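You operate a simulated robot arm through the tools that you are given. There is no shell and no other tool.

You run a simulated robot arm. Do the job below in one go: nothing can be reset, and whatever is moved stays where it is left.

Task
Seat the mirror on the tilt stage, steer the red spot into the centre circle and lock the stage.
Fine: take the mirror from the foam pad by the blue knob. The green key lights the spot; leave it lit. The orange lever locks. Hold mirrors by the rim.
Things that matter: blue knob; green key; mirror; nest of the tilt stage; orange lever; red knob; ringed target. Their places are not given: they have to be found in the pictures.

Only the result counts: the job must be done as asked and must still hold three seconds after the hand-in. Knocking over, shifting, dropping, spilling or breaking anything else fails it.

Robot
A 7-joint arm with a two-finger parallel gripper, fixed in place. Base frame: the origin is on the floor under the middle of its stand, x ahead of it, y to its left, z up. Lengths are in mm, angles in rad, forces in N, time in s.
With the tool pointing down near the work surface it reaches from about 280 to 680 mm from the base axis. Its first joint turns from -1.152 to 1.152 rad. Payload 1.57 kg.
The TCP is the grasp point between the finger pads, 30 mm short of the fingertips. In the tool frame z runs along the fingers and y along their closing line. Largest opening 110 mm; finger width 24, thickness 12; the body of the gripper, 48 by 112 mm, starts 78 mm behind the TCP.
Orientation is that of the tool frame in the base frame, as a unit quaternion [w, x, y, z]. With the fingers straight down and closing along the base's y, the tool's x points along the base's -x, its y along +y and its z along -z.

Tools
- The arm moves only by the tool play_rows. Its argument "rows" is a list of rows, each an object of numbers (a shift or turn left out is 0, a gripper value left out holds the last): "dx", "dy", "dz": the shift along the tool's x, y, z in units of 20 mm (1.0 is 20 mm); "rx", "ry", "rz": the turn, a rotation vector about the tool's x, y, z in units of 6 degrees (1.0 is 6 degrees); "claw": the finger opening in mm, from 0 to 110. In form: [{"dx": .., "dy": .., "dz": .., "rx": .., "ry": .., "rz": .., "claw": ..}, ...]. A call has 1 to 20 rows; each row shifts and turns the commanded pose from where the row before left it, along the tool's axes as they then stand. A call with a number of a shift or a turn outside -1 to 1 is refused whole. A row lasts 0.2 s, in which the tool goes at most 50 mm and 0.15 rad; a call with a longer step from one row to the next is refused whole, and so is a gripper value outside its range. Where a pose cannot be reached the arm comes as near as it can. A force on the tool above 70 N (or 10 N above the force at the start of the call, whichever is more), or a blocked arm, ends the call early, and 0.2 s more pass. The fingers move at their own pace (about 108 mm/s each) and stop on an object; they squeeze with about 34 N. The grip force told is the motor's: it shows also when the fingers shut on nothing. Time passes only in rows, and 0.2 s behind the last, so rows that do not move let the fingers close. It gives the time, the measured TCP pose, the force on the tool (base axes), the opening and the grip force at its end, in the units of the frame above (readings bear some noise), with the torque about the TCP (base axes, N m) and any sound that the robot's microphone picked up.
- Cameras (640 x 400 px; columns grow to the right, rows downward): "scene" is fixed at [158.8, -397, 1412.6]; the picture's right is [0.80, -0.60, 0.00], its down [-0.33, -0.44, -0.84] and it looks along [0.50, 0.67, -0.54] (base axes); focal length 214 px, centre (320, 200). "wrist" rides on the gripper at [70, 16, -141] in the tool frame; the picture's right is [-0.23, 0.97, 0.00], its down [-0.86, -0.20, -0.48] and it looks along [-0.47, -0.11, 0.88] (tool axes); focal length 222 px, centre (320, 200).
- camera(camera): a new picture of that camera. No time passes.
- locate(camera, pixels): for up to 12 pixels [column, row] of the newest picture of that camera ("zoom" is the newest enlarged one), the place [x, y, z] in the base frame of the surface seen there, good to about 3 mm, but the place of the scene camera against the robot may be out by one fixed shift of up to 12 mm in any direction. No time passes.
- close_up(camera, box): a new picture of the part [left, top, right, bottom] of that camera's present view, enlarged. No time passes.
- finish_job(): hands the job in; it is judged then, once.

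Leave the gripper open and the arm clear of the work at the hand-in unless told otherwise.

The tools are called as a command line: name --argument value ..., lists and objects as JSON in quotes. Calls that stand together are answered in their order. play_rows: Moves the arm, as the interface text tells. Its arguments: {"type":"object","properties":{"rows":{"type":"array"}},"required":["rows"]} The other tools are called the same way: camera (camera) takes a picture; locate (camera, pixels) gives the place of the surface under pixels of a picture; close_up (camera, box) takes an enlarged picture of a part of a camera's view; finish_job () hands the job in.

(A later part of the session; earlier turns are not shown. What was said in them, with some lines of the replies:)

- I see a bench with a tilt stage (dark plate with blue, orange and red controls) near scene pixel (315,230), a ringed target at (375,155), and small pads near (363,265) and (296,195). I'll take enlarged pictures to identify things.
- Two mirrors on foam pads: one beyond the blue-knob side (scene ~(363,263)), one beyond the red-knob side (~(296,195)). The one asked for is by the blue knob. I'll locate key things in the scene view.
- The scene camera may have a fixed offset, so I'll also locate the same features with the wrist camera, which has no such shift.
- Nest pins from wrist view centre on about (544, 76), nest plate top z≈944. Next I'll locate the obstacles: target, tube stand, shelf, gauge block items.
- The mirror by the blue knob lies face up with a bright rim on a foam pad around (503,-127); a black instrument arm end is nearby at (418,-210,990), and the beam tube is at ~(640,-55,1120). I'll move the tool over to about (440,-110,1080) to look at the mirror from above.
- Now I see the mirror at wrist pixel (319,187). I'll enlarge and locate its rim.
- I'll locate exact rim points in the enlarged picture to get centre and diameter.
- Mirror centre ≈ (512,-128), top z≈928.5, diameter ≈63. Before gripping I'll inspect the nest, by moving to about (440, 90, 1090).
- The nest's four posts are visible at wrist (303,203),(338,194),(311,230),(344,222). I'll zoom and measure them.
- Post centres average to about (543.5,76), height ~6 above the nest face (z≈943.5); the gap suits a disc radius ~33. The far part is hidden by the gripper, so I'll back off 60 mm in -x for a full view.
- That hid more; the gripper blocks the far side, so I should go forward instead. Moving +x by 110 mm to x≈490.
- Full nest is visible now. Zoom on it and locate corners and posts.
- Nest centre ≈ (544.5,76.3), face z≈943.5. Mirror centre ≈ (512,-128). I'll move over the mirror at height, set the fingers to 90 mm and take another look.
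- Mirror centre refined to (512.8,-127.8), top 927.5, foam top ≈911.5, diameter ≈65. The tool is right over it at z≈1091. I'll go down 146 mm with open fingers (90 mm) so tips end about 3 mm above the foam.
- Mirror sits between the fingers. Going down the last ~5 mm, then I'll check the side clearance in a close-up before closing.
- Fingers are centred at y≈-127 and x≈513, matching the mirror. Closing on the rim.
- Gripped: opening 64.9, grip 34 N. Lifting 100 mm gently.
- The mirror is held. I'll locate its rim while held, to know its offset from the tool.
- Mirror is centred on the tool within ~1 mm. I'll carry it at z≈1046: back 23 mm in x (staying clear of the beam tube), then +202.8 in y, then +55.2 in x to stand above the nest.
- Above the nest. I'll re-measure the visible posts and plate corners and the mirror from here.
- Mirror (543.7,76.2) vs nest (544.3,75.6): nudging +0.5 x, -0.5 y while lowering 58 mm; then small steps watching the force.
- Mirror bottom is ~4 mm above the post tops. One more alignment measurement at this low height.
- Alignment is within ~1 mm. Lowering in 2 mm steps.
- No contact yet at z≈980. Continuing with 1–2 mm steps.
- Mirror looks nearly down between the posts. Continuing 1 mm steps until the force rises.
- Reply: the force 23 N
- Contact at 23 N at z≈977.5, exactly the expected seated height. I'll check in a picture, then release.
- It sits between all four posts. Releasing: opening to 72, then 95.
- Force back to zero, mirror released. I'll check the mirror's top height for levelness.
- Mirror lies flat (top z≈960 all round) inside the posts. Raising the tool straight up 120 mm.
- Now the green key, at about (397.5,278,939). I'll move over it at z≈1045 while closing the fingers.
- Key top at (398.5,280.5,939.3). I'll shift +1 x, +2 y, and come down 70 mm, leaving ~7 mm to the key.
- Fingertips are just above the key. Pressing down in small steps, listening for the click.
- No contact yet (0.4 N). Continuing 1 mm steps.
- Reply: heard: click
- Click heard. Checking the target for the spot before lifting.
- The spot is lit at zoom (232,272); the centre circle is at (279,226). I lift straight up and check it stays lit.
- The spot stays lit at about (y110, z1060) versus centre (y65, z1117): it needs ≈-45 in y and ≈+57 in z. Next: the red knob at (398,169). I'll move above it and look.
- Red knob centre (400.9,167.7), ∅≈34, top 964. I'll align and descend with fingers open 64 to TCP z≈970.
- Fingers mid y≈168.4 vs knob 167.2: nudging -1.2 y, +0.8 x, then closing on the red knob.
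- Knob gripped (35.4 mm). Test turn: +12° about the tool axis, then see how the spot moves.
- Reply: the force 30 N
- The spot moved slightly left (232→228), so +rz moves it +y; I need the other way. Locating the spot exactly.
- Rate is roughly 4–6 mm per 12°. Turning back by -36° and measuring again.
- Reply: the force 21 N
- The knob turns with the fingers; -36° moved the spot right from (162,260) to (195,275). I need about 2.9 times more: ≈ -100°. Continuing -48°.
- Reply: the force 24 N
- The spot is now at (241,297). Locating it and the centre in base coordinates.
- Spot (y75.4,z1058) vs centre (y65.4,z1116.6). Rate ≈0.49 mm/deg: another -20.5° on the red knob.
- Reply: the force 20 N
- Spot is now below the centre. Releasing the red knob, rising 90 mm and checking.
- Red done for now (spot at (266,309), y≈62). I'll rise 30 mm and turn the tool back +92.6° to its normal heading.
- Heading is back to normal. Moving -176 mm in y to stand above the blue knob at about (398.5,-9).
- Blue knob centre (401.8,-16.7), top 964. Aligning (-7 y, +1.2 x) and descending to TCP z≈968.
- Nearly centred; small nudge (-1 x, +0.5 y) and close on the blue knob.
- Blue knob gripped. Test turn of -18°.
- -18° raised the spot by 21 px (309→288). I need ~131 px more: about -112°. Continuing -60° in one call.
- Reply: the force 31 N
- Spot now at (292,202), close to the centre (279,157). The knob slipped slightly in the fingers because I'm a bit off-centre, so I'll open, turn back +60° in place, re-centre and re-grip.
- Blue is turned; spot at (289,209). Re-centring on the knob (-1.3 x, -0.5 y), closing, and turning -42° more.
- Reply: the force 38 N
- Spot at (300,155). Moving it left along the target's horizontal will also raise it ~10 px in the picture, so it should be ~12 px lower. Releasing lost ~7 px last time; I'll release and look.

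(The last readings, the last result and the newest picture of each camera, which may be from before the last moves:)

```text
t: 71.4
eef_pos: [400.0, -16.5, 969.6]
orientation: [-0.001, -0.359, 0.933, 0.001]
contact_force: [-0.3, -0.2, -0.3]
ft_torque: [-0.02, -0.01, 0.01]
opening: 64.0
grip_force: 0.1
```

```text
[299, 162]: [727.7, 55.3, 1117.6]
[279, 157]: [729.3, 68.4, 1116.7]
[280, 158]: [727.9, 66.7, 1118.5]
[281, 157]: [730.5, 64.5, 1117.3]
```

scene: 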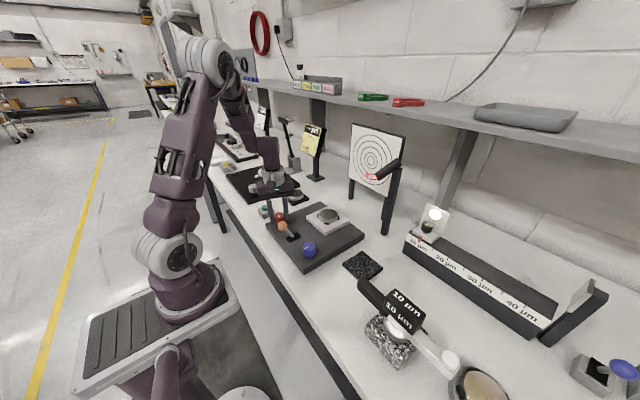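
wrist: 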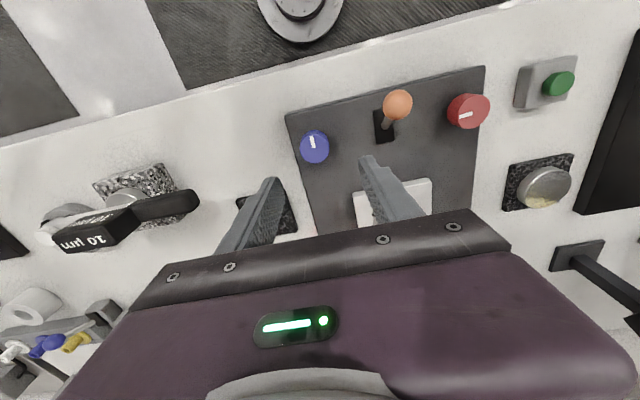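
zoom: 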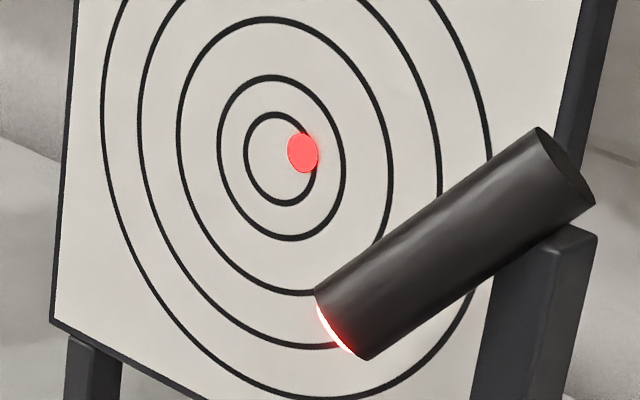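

Spot now at (302,153), about 15 px (≈5.5 mm) too high. Re-gripping the blue knob here and turning back +12°.

play_rows --rows '[{"claw": 45}, {"claw": 25}, {"claw": 20}, {}, {"rz": 0.5}, {"rz": 0.5}, {"rz": 0.5}, {"rz": 0.5}, {}]'

close_up --camera "scene" --box '[355, 145, 395, 185]'

```text
t: 73.4
eef_pos: [400.0, -16.1, 969.1]
orientation: [0.001, -0.258, 0.966, 0.0]
contact_force: [20.8, -25.1, 10.7]
ft_torque: [-0.14, -1.03, -0.05]
opening: 35.6
grip_force: 42.2
```

```text
10.00 times, centred on (375, 165) of scene
```

zoom: 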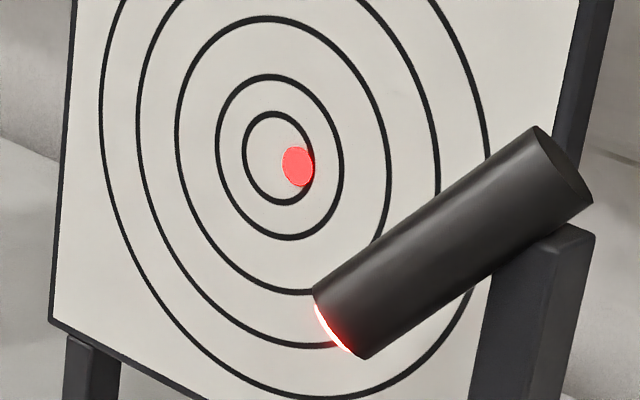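

Spot at (297,166), on the right line. Releasing and rising.

play_rows --rows '[{"claw": 38}, {"claw": 50}, {"claw": 64}, {}, {"dz": -0.5}, {"dz": -1.0}, {"dz": -1.0}, {"dz": -1.0}, {"dz": -1.0}, {"dz": -1.0}, {"dz": -0.5}, {"rz": 1.0}, {"rz": 1.0}, {"rz": 1.0}, {"rz": 1.0}, {"rz": 1.0}, {}]'

close_up --camera "scene" --box '[355, 145, 395, 185]'

```text
t: 77.0
eef_pos: [399.8, -16.6, 1089.7]
orientation: [-0.001, 0.0, 1.0, 0.001]
contact_force: [0.8, -0.8, 0.3]
ft_torque: [0.03, -0.02, 0.0]
opening: 63.6
grip_force: 0.1
```

```text
10.00 times, centred on (375, 165) of scene
```

zoom: 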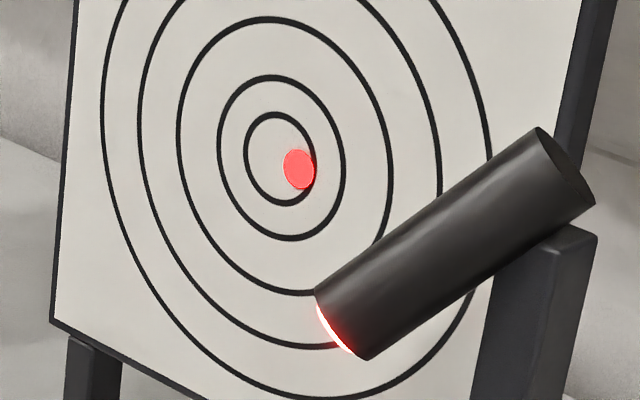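

Spot (299,169) lies level with the centre (280,158); only the red knob needs ≈+20°. Moving to above the red knob at z≈1090.

play_rows --rows '[{"dy": 0.92}, {"dy": 0.92}, {"dy": 0.92}, {"dy": 0.92}, {"dy": 0.92}, {"dy": 0.92}, {"dy": 0.92}, {"dy": 0.92}, {"dy": 0.92}, {"dy": 0.92}, {}]'

play_rows --rows '[{"dz": 0.5}, {"dz": 1.0}, {"dz": 1.0}, {"dz": 1.0}, {"dz": 1.0}, {"dz": 1.0}, {"dz": 0.55}, {}]'

close_up --camera "wrist" --box '[250, 100, 390, 220]'

```text
t: 79.4
eef_pos: [398.8, 168.0, 1090.0]
orientation: [0.0, -0.001, 1.0, 0.0]
contact_force: [-0.5, -0.2, -0.5]
ft_torque: [0.0, 0.02, 0.04]
opening: 64.0
grip_force: 0.0
```

```text
t: 81.2
eef_pos: [399.2, 168.1, 968.5]
orientation: [0.0, 0.0, 1.0, -0.001]
contact_force: [0.6, -0.2, 0.8]
ft_torque: [0.0, 0.0, 0.04]
opening: 64.0
grip_force: 0.0
```

```text
3.33 times, centred on (320, 160) of wrist
```

zoom: 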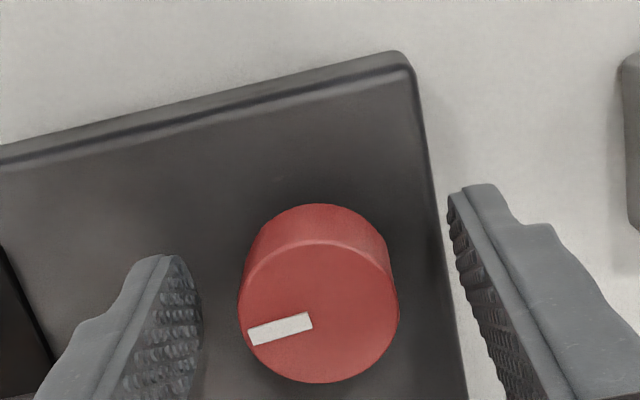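

Red knob centre is at zoom (318,312); the grip axis is at (323,303): shifting tool dx -1.9 mm, dy -1.4 mm, then closing and turning +20°.

play_rows --rows '[{"dx": -0.095, "dy": -0.07}, {}, {"claw": 45}, {"claw": 25}, {"claw": 20}, {}, {"rz": 0.55}, {"rz": 0.55}, {"rz": 0.55}, {"rz": 0.55}, {"rz": 0.55}, {"rz": 0.55}, {}]'

close_up --camera "scene" --box '[355, 145, 395, 185]'

close_up --camera "wrist" --box '[250, 100, 390, 220]'

```text
t: 84.0
eef_pos: [402.2, 167.4, 967.9]
orientation: [0.002, 0.172, 0.985, 0.0]
contact_force: [2.6, 24.0, -14.6]
ft_torque: [0.22, 0.69, 0.03]
opening: 34.9
grip_force: 42.6
```

```text
10.00 times, centred on (375, 165) of scene
```

zoom: 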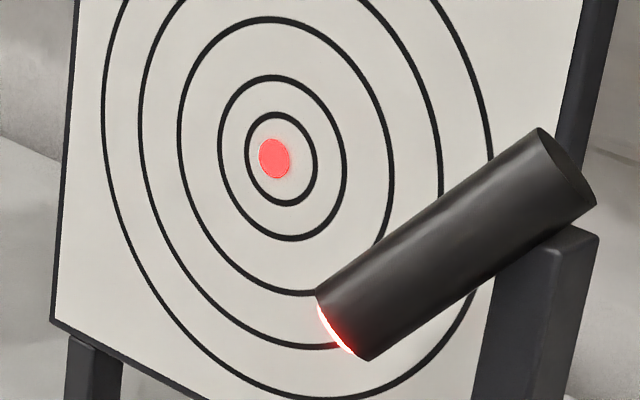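

```text
3.33 times, centred on (320, 160) of wrist
```

zoom: 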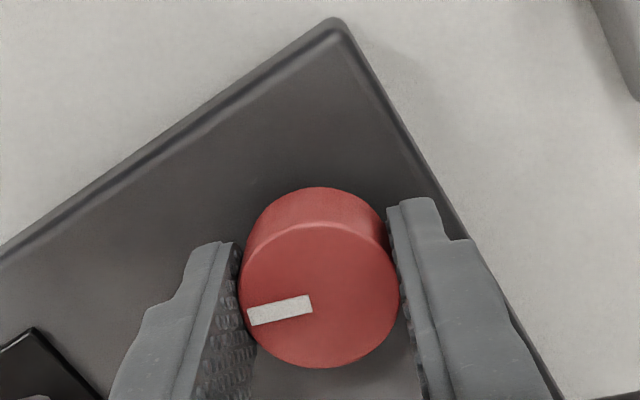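

The spot is inside the centre circle at (274,158), centre ≈(281,159). Releasing and rising, then checking.

play_rows --rows '[{"claw": 38}, {"claw": 50}, {"claw": 64}, {}, {}]'

close_up --camera "scene" --box '[355, 145, 395, 185]'

```text
t: 85.2
eef_pos: [401.3, 164.7, 968.4]
orientation: [0.0, 0.172, 0.985, -0.001]
contact_force: [0.1, -0.5, 0.5]
ft_torque: [-0.03, 0.02, 0.03]
opening: 63.9
grip_force: 0.1
```

```text
10.00 times, centred on (375, 165) of scene
```

zoom: 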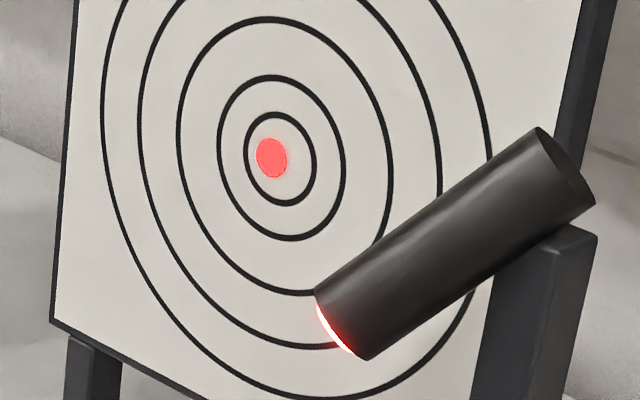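

Spot (271,158) is inside the circle but ~4 mm left of centre. One fine trim: check centring on the red knob, then turn about -9°.

close_up --camera "wrist" --box '[250, 100, 390, 220]'

```text
3.33 times, centred on (320, 160) of wrist
```

zoom: 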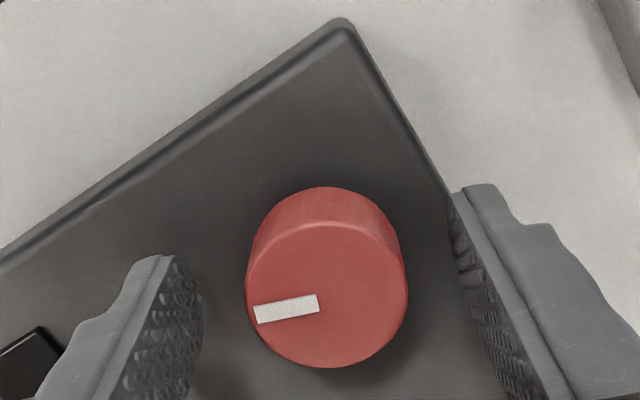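

Shifting tool +1.7 mm in its x, +1.4 mm in its y, closing, turning -9°, releasing.

play_rows --rows '[{"dx": 0.085, "dy": 0.07}, {}, {"claw": 45}, {"claw": 25}, {"claw": 20}, {}, {"rz": -0.5}, {"rz": -0.5}, {"rz": -0.5}, {}]'

close_up --camera "scene" --box '[355, 145, 395, 185]'

```text
t: 87.4
eef_pos: [401.1, 167.3, 968.4]
orientation: [0.0, 0.093, 0.996, 0.0]
contact_force: [1.4, -0.6, 5.0]
ft_torque: [0.02, 0.06, -0.01]
opening: 35.1
grip_force: 42.4
```

```text
10.00 times, centred on (375, 165) of scene
```

zoom: 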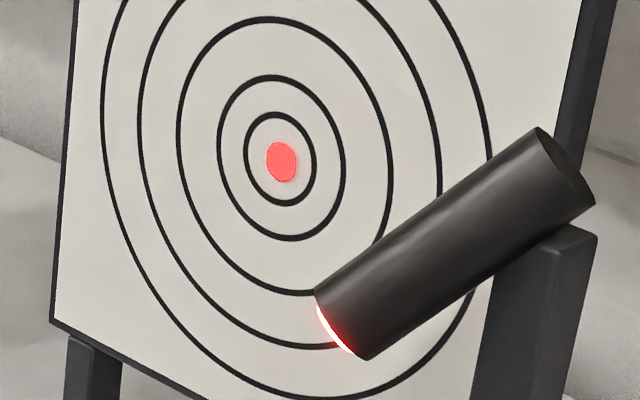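

Now the spot is at (281,162), almost exactly at the centre (280.5,158.5), with low forces. Releasing, rising and turning back to the normal heading.

play_rows --rows '[{"claw": 38}, {"claw": 50}, {"claw": 64}, {}, {"dz": -0.5}, {"dz": -1.0}, {"dz": -1.0}, {"dz": -1.0}, {"dz": -1.0}, {"dz": -1.0}, {"dz": -0.5}, {"rz": -0.9}, {"rz": -0.9}, {}]'

close_up --camera "scene" --box '[355, 145, 395, 185]'

camera --camera "wrist"

close_up --camera "scene" --box '[250, 190, 340, 270]'

```text
t: 90.4
eef_pos: [400.2, 167.5, 1087.3]
orientation: [0.0, -0.001, 1.0, -0.001]
contact_force: [-0.1, -1.0, 0.5]
ft_torque: [0.0, 0.02, 0.03]
opening: 63.9
grip_force: 0.1
```

```text
10.00 times, centred on (375, 165) of scene
```

zoom: 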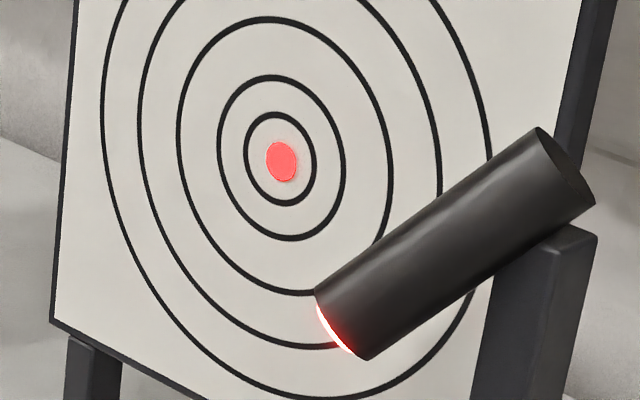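

```text
taken
```

wrist: 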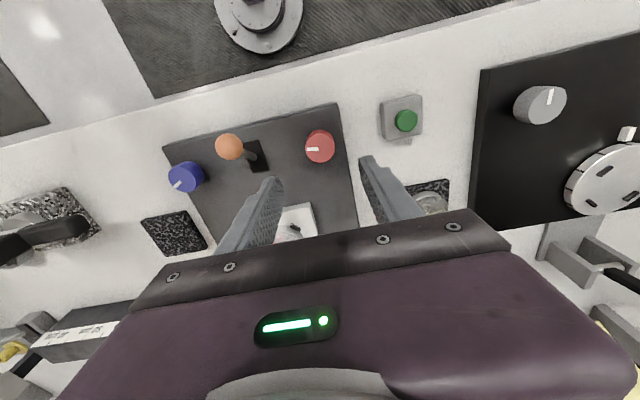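

```text
5.00 times, centred on (295, 230) of scene
```

zoom: 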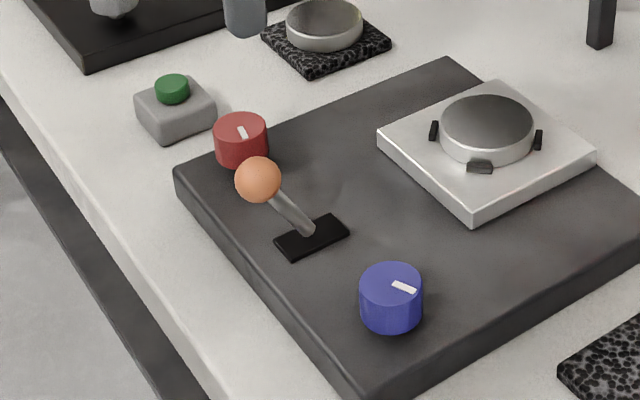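

The spot sits at the centre of the target. Now the orange lever: ball ≈(368,76,1003), pivot ≈(405,76,932), slot runs along x, so it swings toward +x. I'll close the fingers and go behind the ball: to (330,76) at height, then look.

play_rows --rows '[{"dx": 0.9, "claw": 0}, {"dx": 0.9}, {"dx": 0.9}, {"dx": 0.8}, {"dy": -0.9}, {"dy": -0.9}, {"dy": -0.9}, {"dy": -0.9}, {"dy": -0.98}, {}]'

camera --camera "wrist"

close_up --camera "wrist" --box '[250, 120, 390, 240]'

close_up --camera "scene" --box '[240, 150, 340, 260]'

```text
t: 92.6
eef_pos: [329.0, 75.8, 1088.2]
orientation: [0.0, -0.001, 1.0, 0.001]
contact_force: [-0.4, 0.0, 1.1]
ft_torque: [-0.02, 0.02, 0.02]
opening: 0.0
grip_force: 21.0
```

```text
taken
```

wrist: 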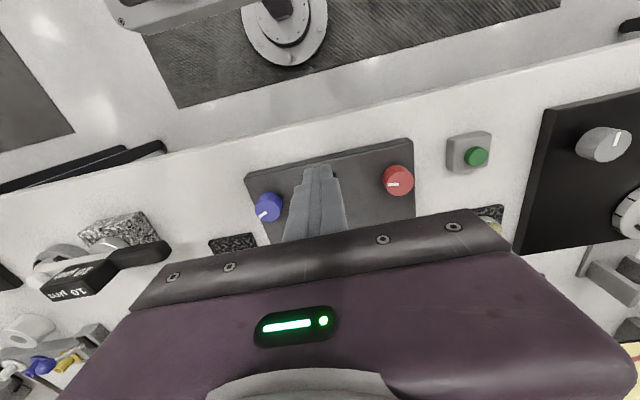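

```text
3.33 times, centred on (320, 180) of wrist
```

zoom: 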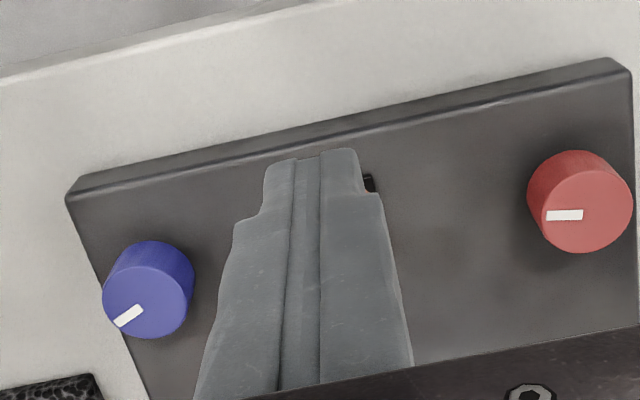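

```text
3.64 times, centred on (290, 205) of scene
```

zoom: 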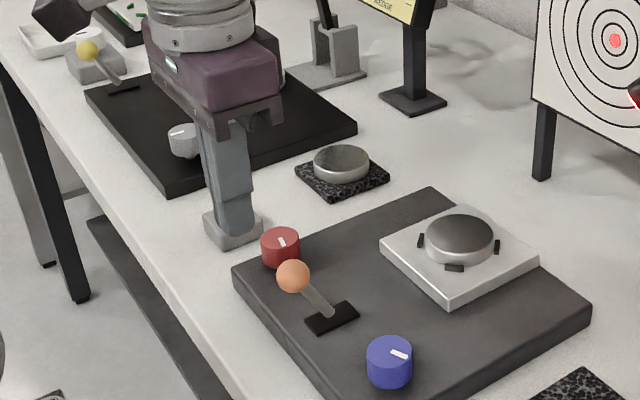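

Ball centre ≈(371,77,996), radius ~14. The tool at x=329 is behind it. Descending to TCP z≈1016 (tips at 986).

play_rows --rows '[{"dz": 0.6}, {"dz": 1.0}, {"dz": 1.0}, {"dz": 0.6}, {"dz": 0.4}, {}]'

close_up --camera "scene" --box '[240, 170, 340, 260]'

close_up --camera "wrist" --box '[250, 120, 390, 240]'

```text
t: 94.0
eef_pos: [329.8, 75.8, 1015.0]
orientation: [0.0, 0.0, 1.0, 0.0]
contact_force: [0.1, 0.2, -0.8]
ft_torque: [0.03, 0.03, 0.04]
opening: 0.2
grip_force: 21.4
```

```text
4.44 times, centred on (290, 215) of scene
```

zoom: 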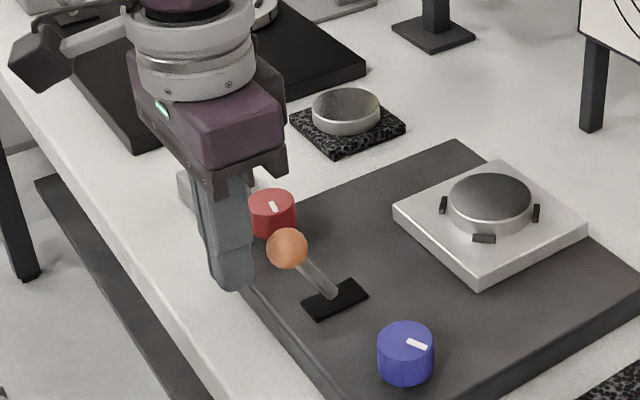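

```text
3.33 times, centred on (320, 180) of wrist
```

zoom: 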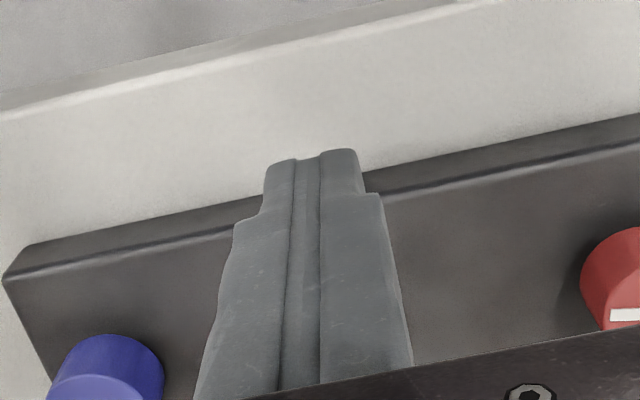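

Fingers are just behind the ball. Pushing +x slowly in 8 mm steps, listening for a click.

play_rows --rows '[{"dx": -0.4}, {"dx": -0.4}, {"dx": -0.4}, {"dx": -0.4}, {}]'

close_up --camera "scene" --box '[240, 170, 340, 260]'

```text
t: 95.2
eef_pos: [362.1, 77.1, 1015.8]
orientation: [0.0, 0.0, 1.0, 0.0]
contact_force: [0.9, 0.8, -1.5]
ft_torque: [0.01, -0.01, 0.01]
opening: 0.0
grip_force: 21.5
```

```text
4.44 times, centred on (290, 215) of scene
```

zoom: 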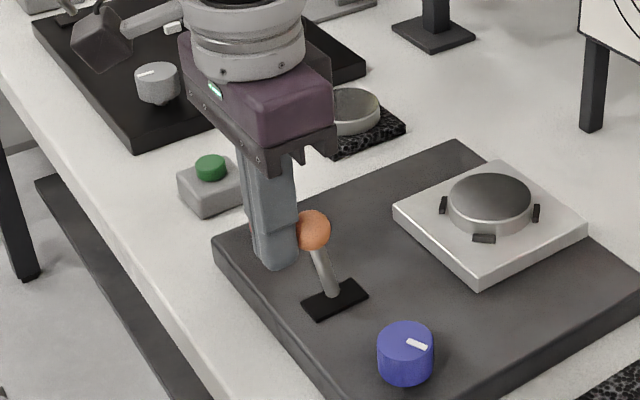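

The lever is swinging freely toward +x. Continuing the push.

play_rows --rows '[{"dx": -0.4}, {"dx": -0.4}, {"dx": -0.4}, {"dx": -0.4}, {}]'

close_up --camera "scene" --box '[240, 170, 340, 260]'

```text
t: 96.4
eef_pos: [395.4, 76.9, 1014.7]
orientation: [0.0, 0.0, 1.0, 0.0]
contact_force: [-0.3, 0.3, 0.2]
ft_torque: [0.0, -0.03, 0.02]
opening: 0.0
grip_force: 21.2
```

```text
4.44 times, centred on (290, 215) of scene
```

zoom: 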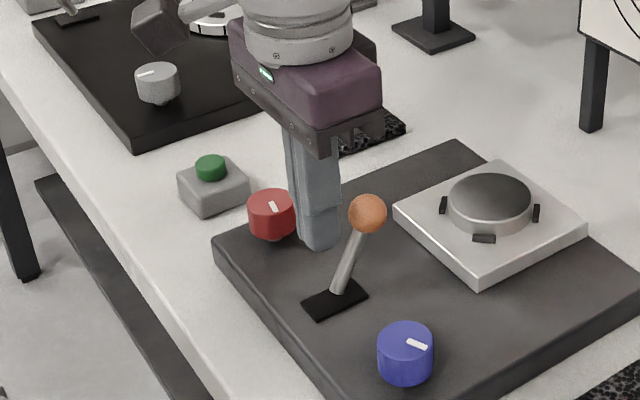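

The lever has gone over and leans toward +x, ahead of the fingers. No click heard yet; I'll locate the ball and press a little further to be sure it's at its stop.

locate --camera "zoom" --pixels '[[367, 213], [340, 288], [330, 240], [355, 240]]'

play_rows --rows '[{"dx": -0.3}, {"dx": -0.3}, {"dx": -0.2}, {}]'

close_up --camera "scene" --box '[240, 170, 340, 260]'

```text
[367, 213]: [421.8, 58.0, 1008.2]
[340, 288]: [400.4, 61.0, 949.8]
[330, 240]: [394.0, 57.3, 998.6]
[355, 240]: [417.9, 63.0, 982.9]
```

```text
t: 97.4
eef_pos: [407.9, 74.9, 1015.4]
orientation: [-0.002, 0.0, 1.0, -0.001]
contact_force: [-24.7, 4.3, 3.3]
ft_torque: [-0.01, 0.49, 0.02]
opening: 0.2
grip_force: 21.5
```

```text
4.44 times, centred on (290, 215) of scene
```

zoom: 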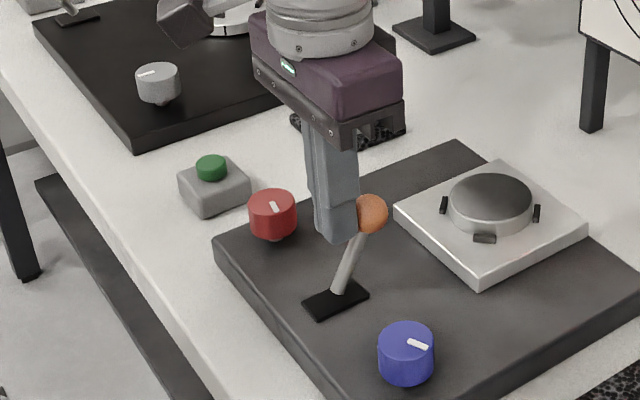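

At 25 N the lever doesn't move further (ball still at (370,213)): it's at its stop. Backing off and checking the spot.

play_rows --rows '[{"dx": 0.4}, {"dx": 0.8}, {"dx": 0.4, "dz": -0.5}, {"dz": -1.0}, {"dz": -1.0}, {"dz": -1.0}, {"dz": -1.0}, {}]'

close_up --camera "scene" --box '[355, 145, 395, 185]'

camera --camera "scene"

camera --camera "wrist"

```text
t: 99.2
eef_pos: [378.7, 76.0, 1105.9]
orientation: [0.0, 0.0, 1.0, 0.001]
contact_force: [-0.2, -1.1, 0.2]
ft_torque: [-0.01, 0.0, 0.04]
opening: 0.1
grip_force: 21.3
```

```text
10.00 times, centred on (375, 165) of scene
```

zoom: 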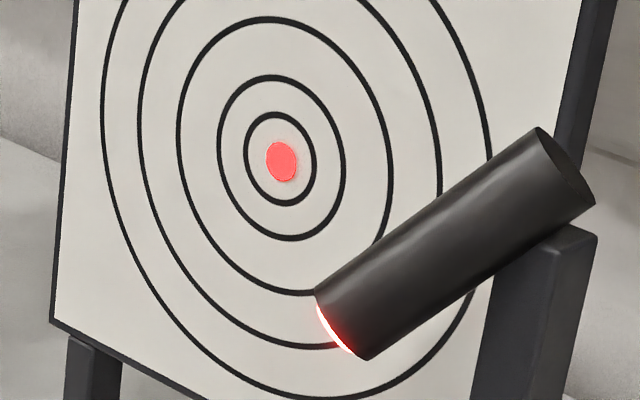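

```text
taken
```

scene: 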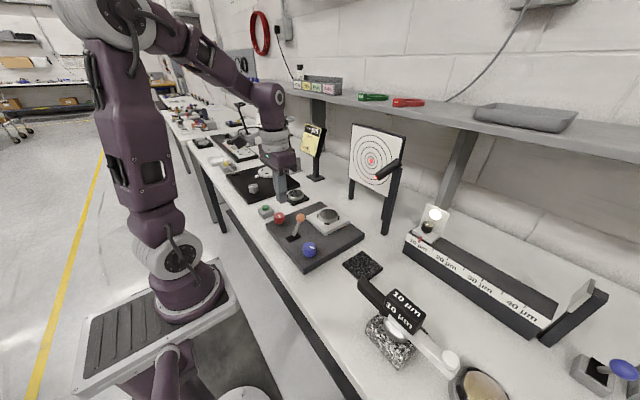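

```text
taken
```

wrist: 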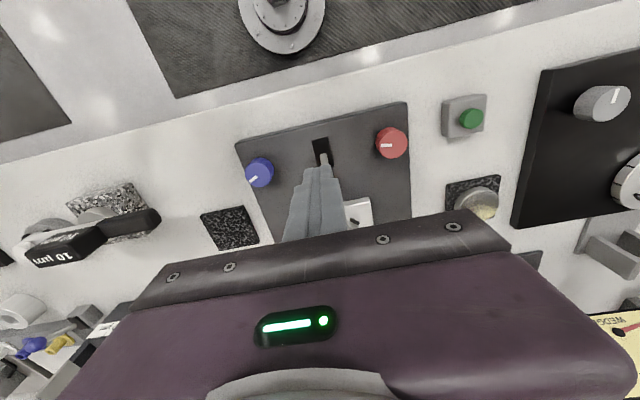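

The spot stays at the centre (281,162). I'll verify the lever's present position in an enlarged view.

close_up --camera "scene" --box '[260, 195, 350, 265]'

locate --camera "zoom" --pixels '[[285, 160], [253, 238], [218, 252], [275, 225], [245, 262], [240, 230]]'

```text
5.71 times, centred on (305, 230) of scene
```

zoom: 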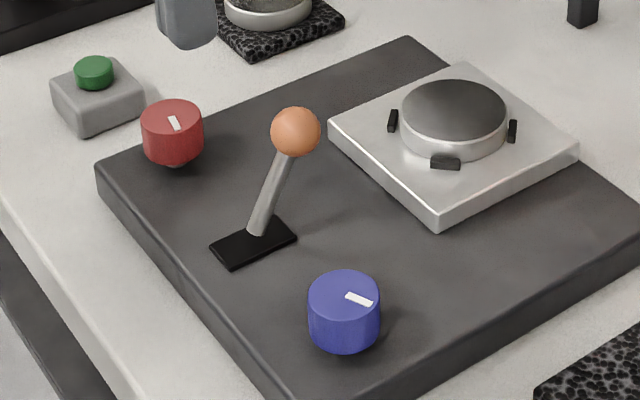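

```text
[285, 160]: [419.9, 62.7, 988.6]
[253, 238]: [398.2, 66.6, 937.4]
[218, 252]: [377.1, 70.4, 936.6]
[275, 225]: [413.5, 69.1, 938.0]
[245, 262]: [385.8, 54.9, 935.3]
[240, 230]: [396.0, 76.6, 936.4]
```

locate --camera "zoom" --pixels '[[296, 132], [296, 132], [296, 132], [270, 195], [262, 215]]'

```text
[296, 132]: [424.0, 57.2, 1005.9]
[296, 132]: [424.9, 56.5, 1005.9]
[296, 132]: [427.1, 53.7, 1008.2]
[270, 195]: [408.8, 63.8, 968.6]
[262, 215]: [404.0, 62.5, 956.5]
```

The lever's throw is symmetric about its pivot (ball from x≈369 to ≈432 about 400), so it's fully over. Now I'll raise the arm clear, open the gripper and wait a little to see that everything holds.

play_rows --rows '[{"dz": -1.0}, {"dz": -1.0}, {"dz": -1.0}, {"dz": -1.0}, {"dz": -1.0, "dx": 0.5}, {"dz": -1.0, "dx": 0.5}, {"dz": -1.0, "dx": 0.5}, {"dz": -1.0, "dx": 0.5}, {"claw": 80}, {"claw": 110}, {}, {}, {}, {}, {}, {}, {}, {}]'

camera --camera "scene"

close_up --camera "scene" --box '[355, 145, 395, 185]'

close_up --camera "scene" --box '[220, 160, 400, 290]'

camera --camera "wrist"

```text
t: 103.0
eef_pos: [338.8, 76.5, 1265.0]
orientation: [0.0, -0.001, 1.0, 0.0]
contact_force: [-0.2, 0.0, 0.5]
ft_torque: [-0.01, -0.01, -0.02]
opening: 110.1
grip_force: 0.1
```

```text
taken
```

scene: 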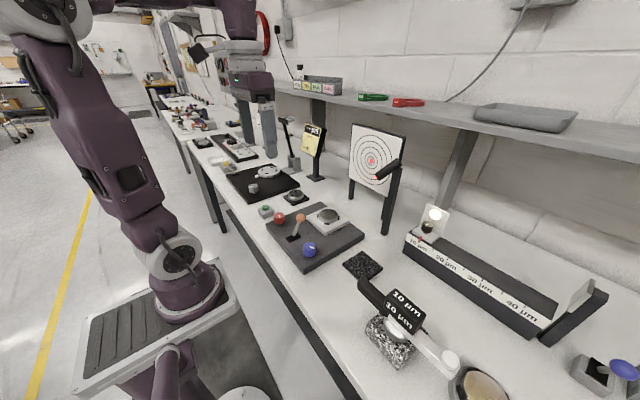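

```text
10.00 times, centred on (375, 165) of scene
```

zoom: 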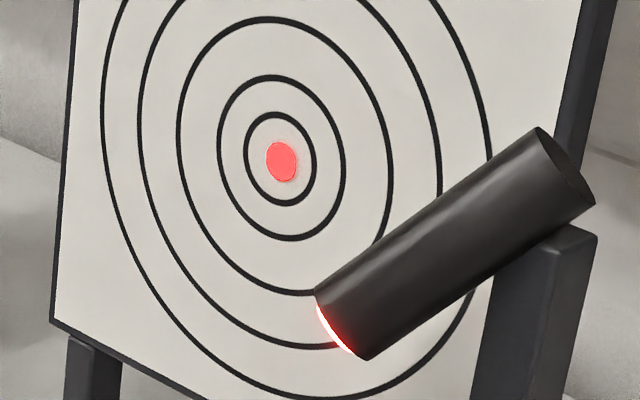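

```text
3.08 times, centred on (310, 225) of scene
```

zoom: 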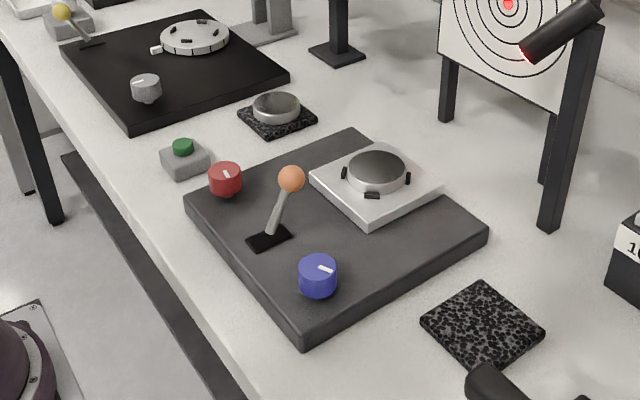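

```text
taken
```

wrist: 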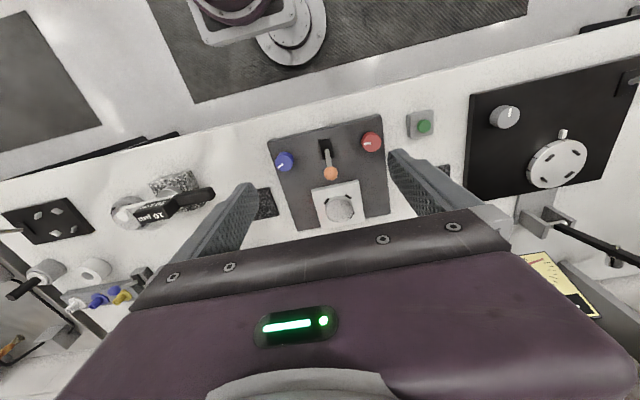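

The mirror is flat in the nest, the spot is lit and steady at the centre circle (281,162), and the lever is fully thrown. The other items are where they were, and the arm is clear with the gripper open. Handing in.

finish_job

```text
The job is handed in.
```

The job is handed in, with the mirror seated, the red spot in the centre circle and the orange lever thrown to lock the stage.

- **Mirror:** I took it by the rim from the foam pad by the blue knob. It lies flat in the nest between the four posts.
- **Spot:** The green key clicked once and the spot has stayed lit. In the last picture it sat about 1 mm from the centre. It did not move when the lever went over, and it held for about four seconds while I raised the arm.
- **Lock:** The lever swung fully from one side to the other and would not move further at 25 N. I heard no click from it, and I did not turn a knob to test that the stage is really locked, to avoid disturbing the spot.
- **Rest of the bench:** In the last pictures nothing else looked moved. The arm is well above the work with the gripper open.
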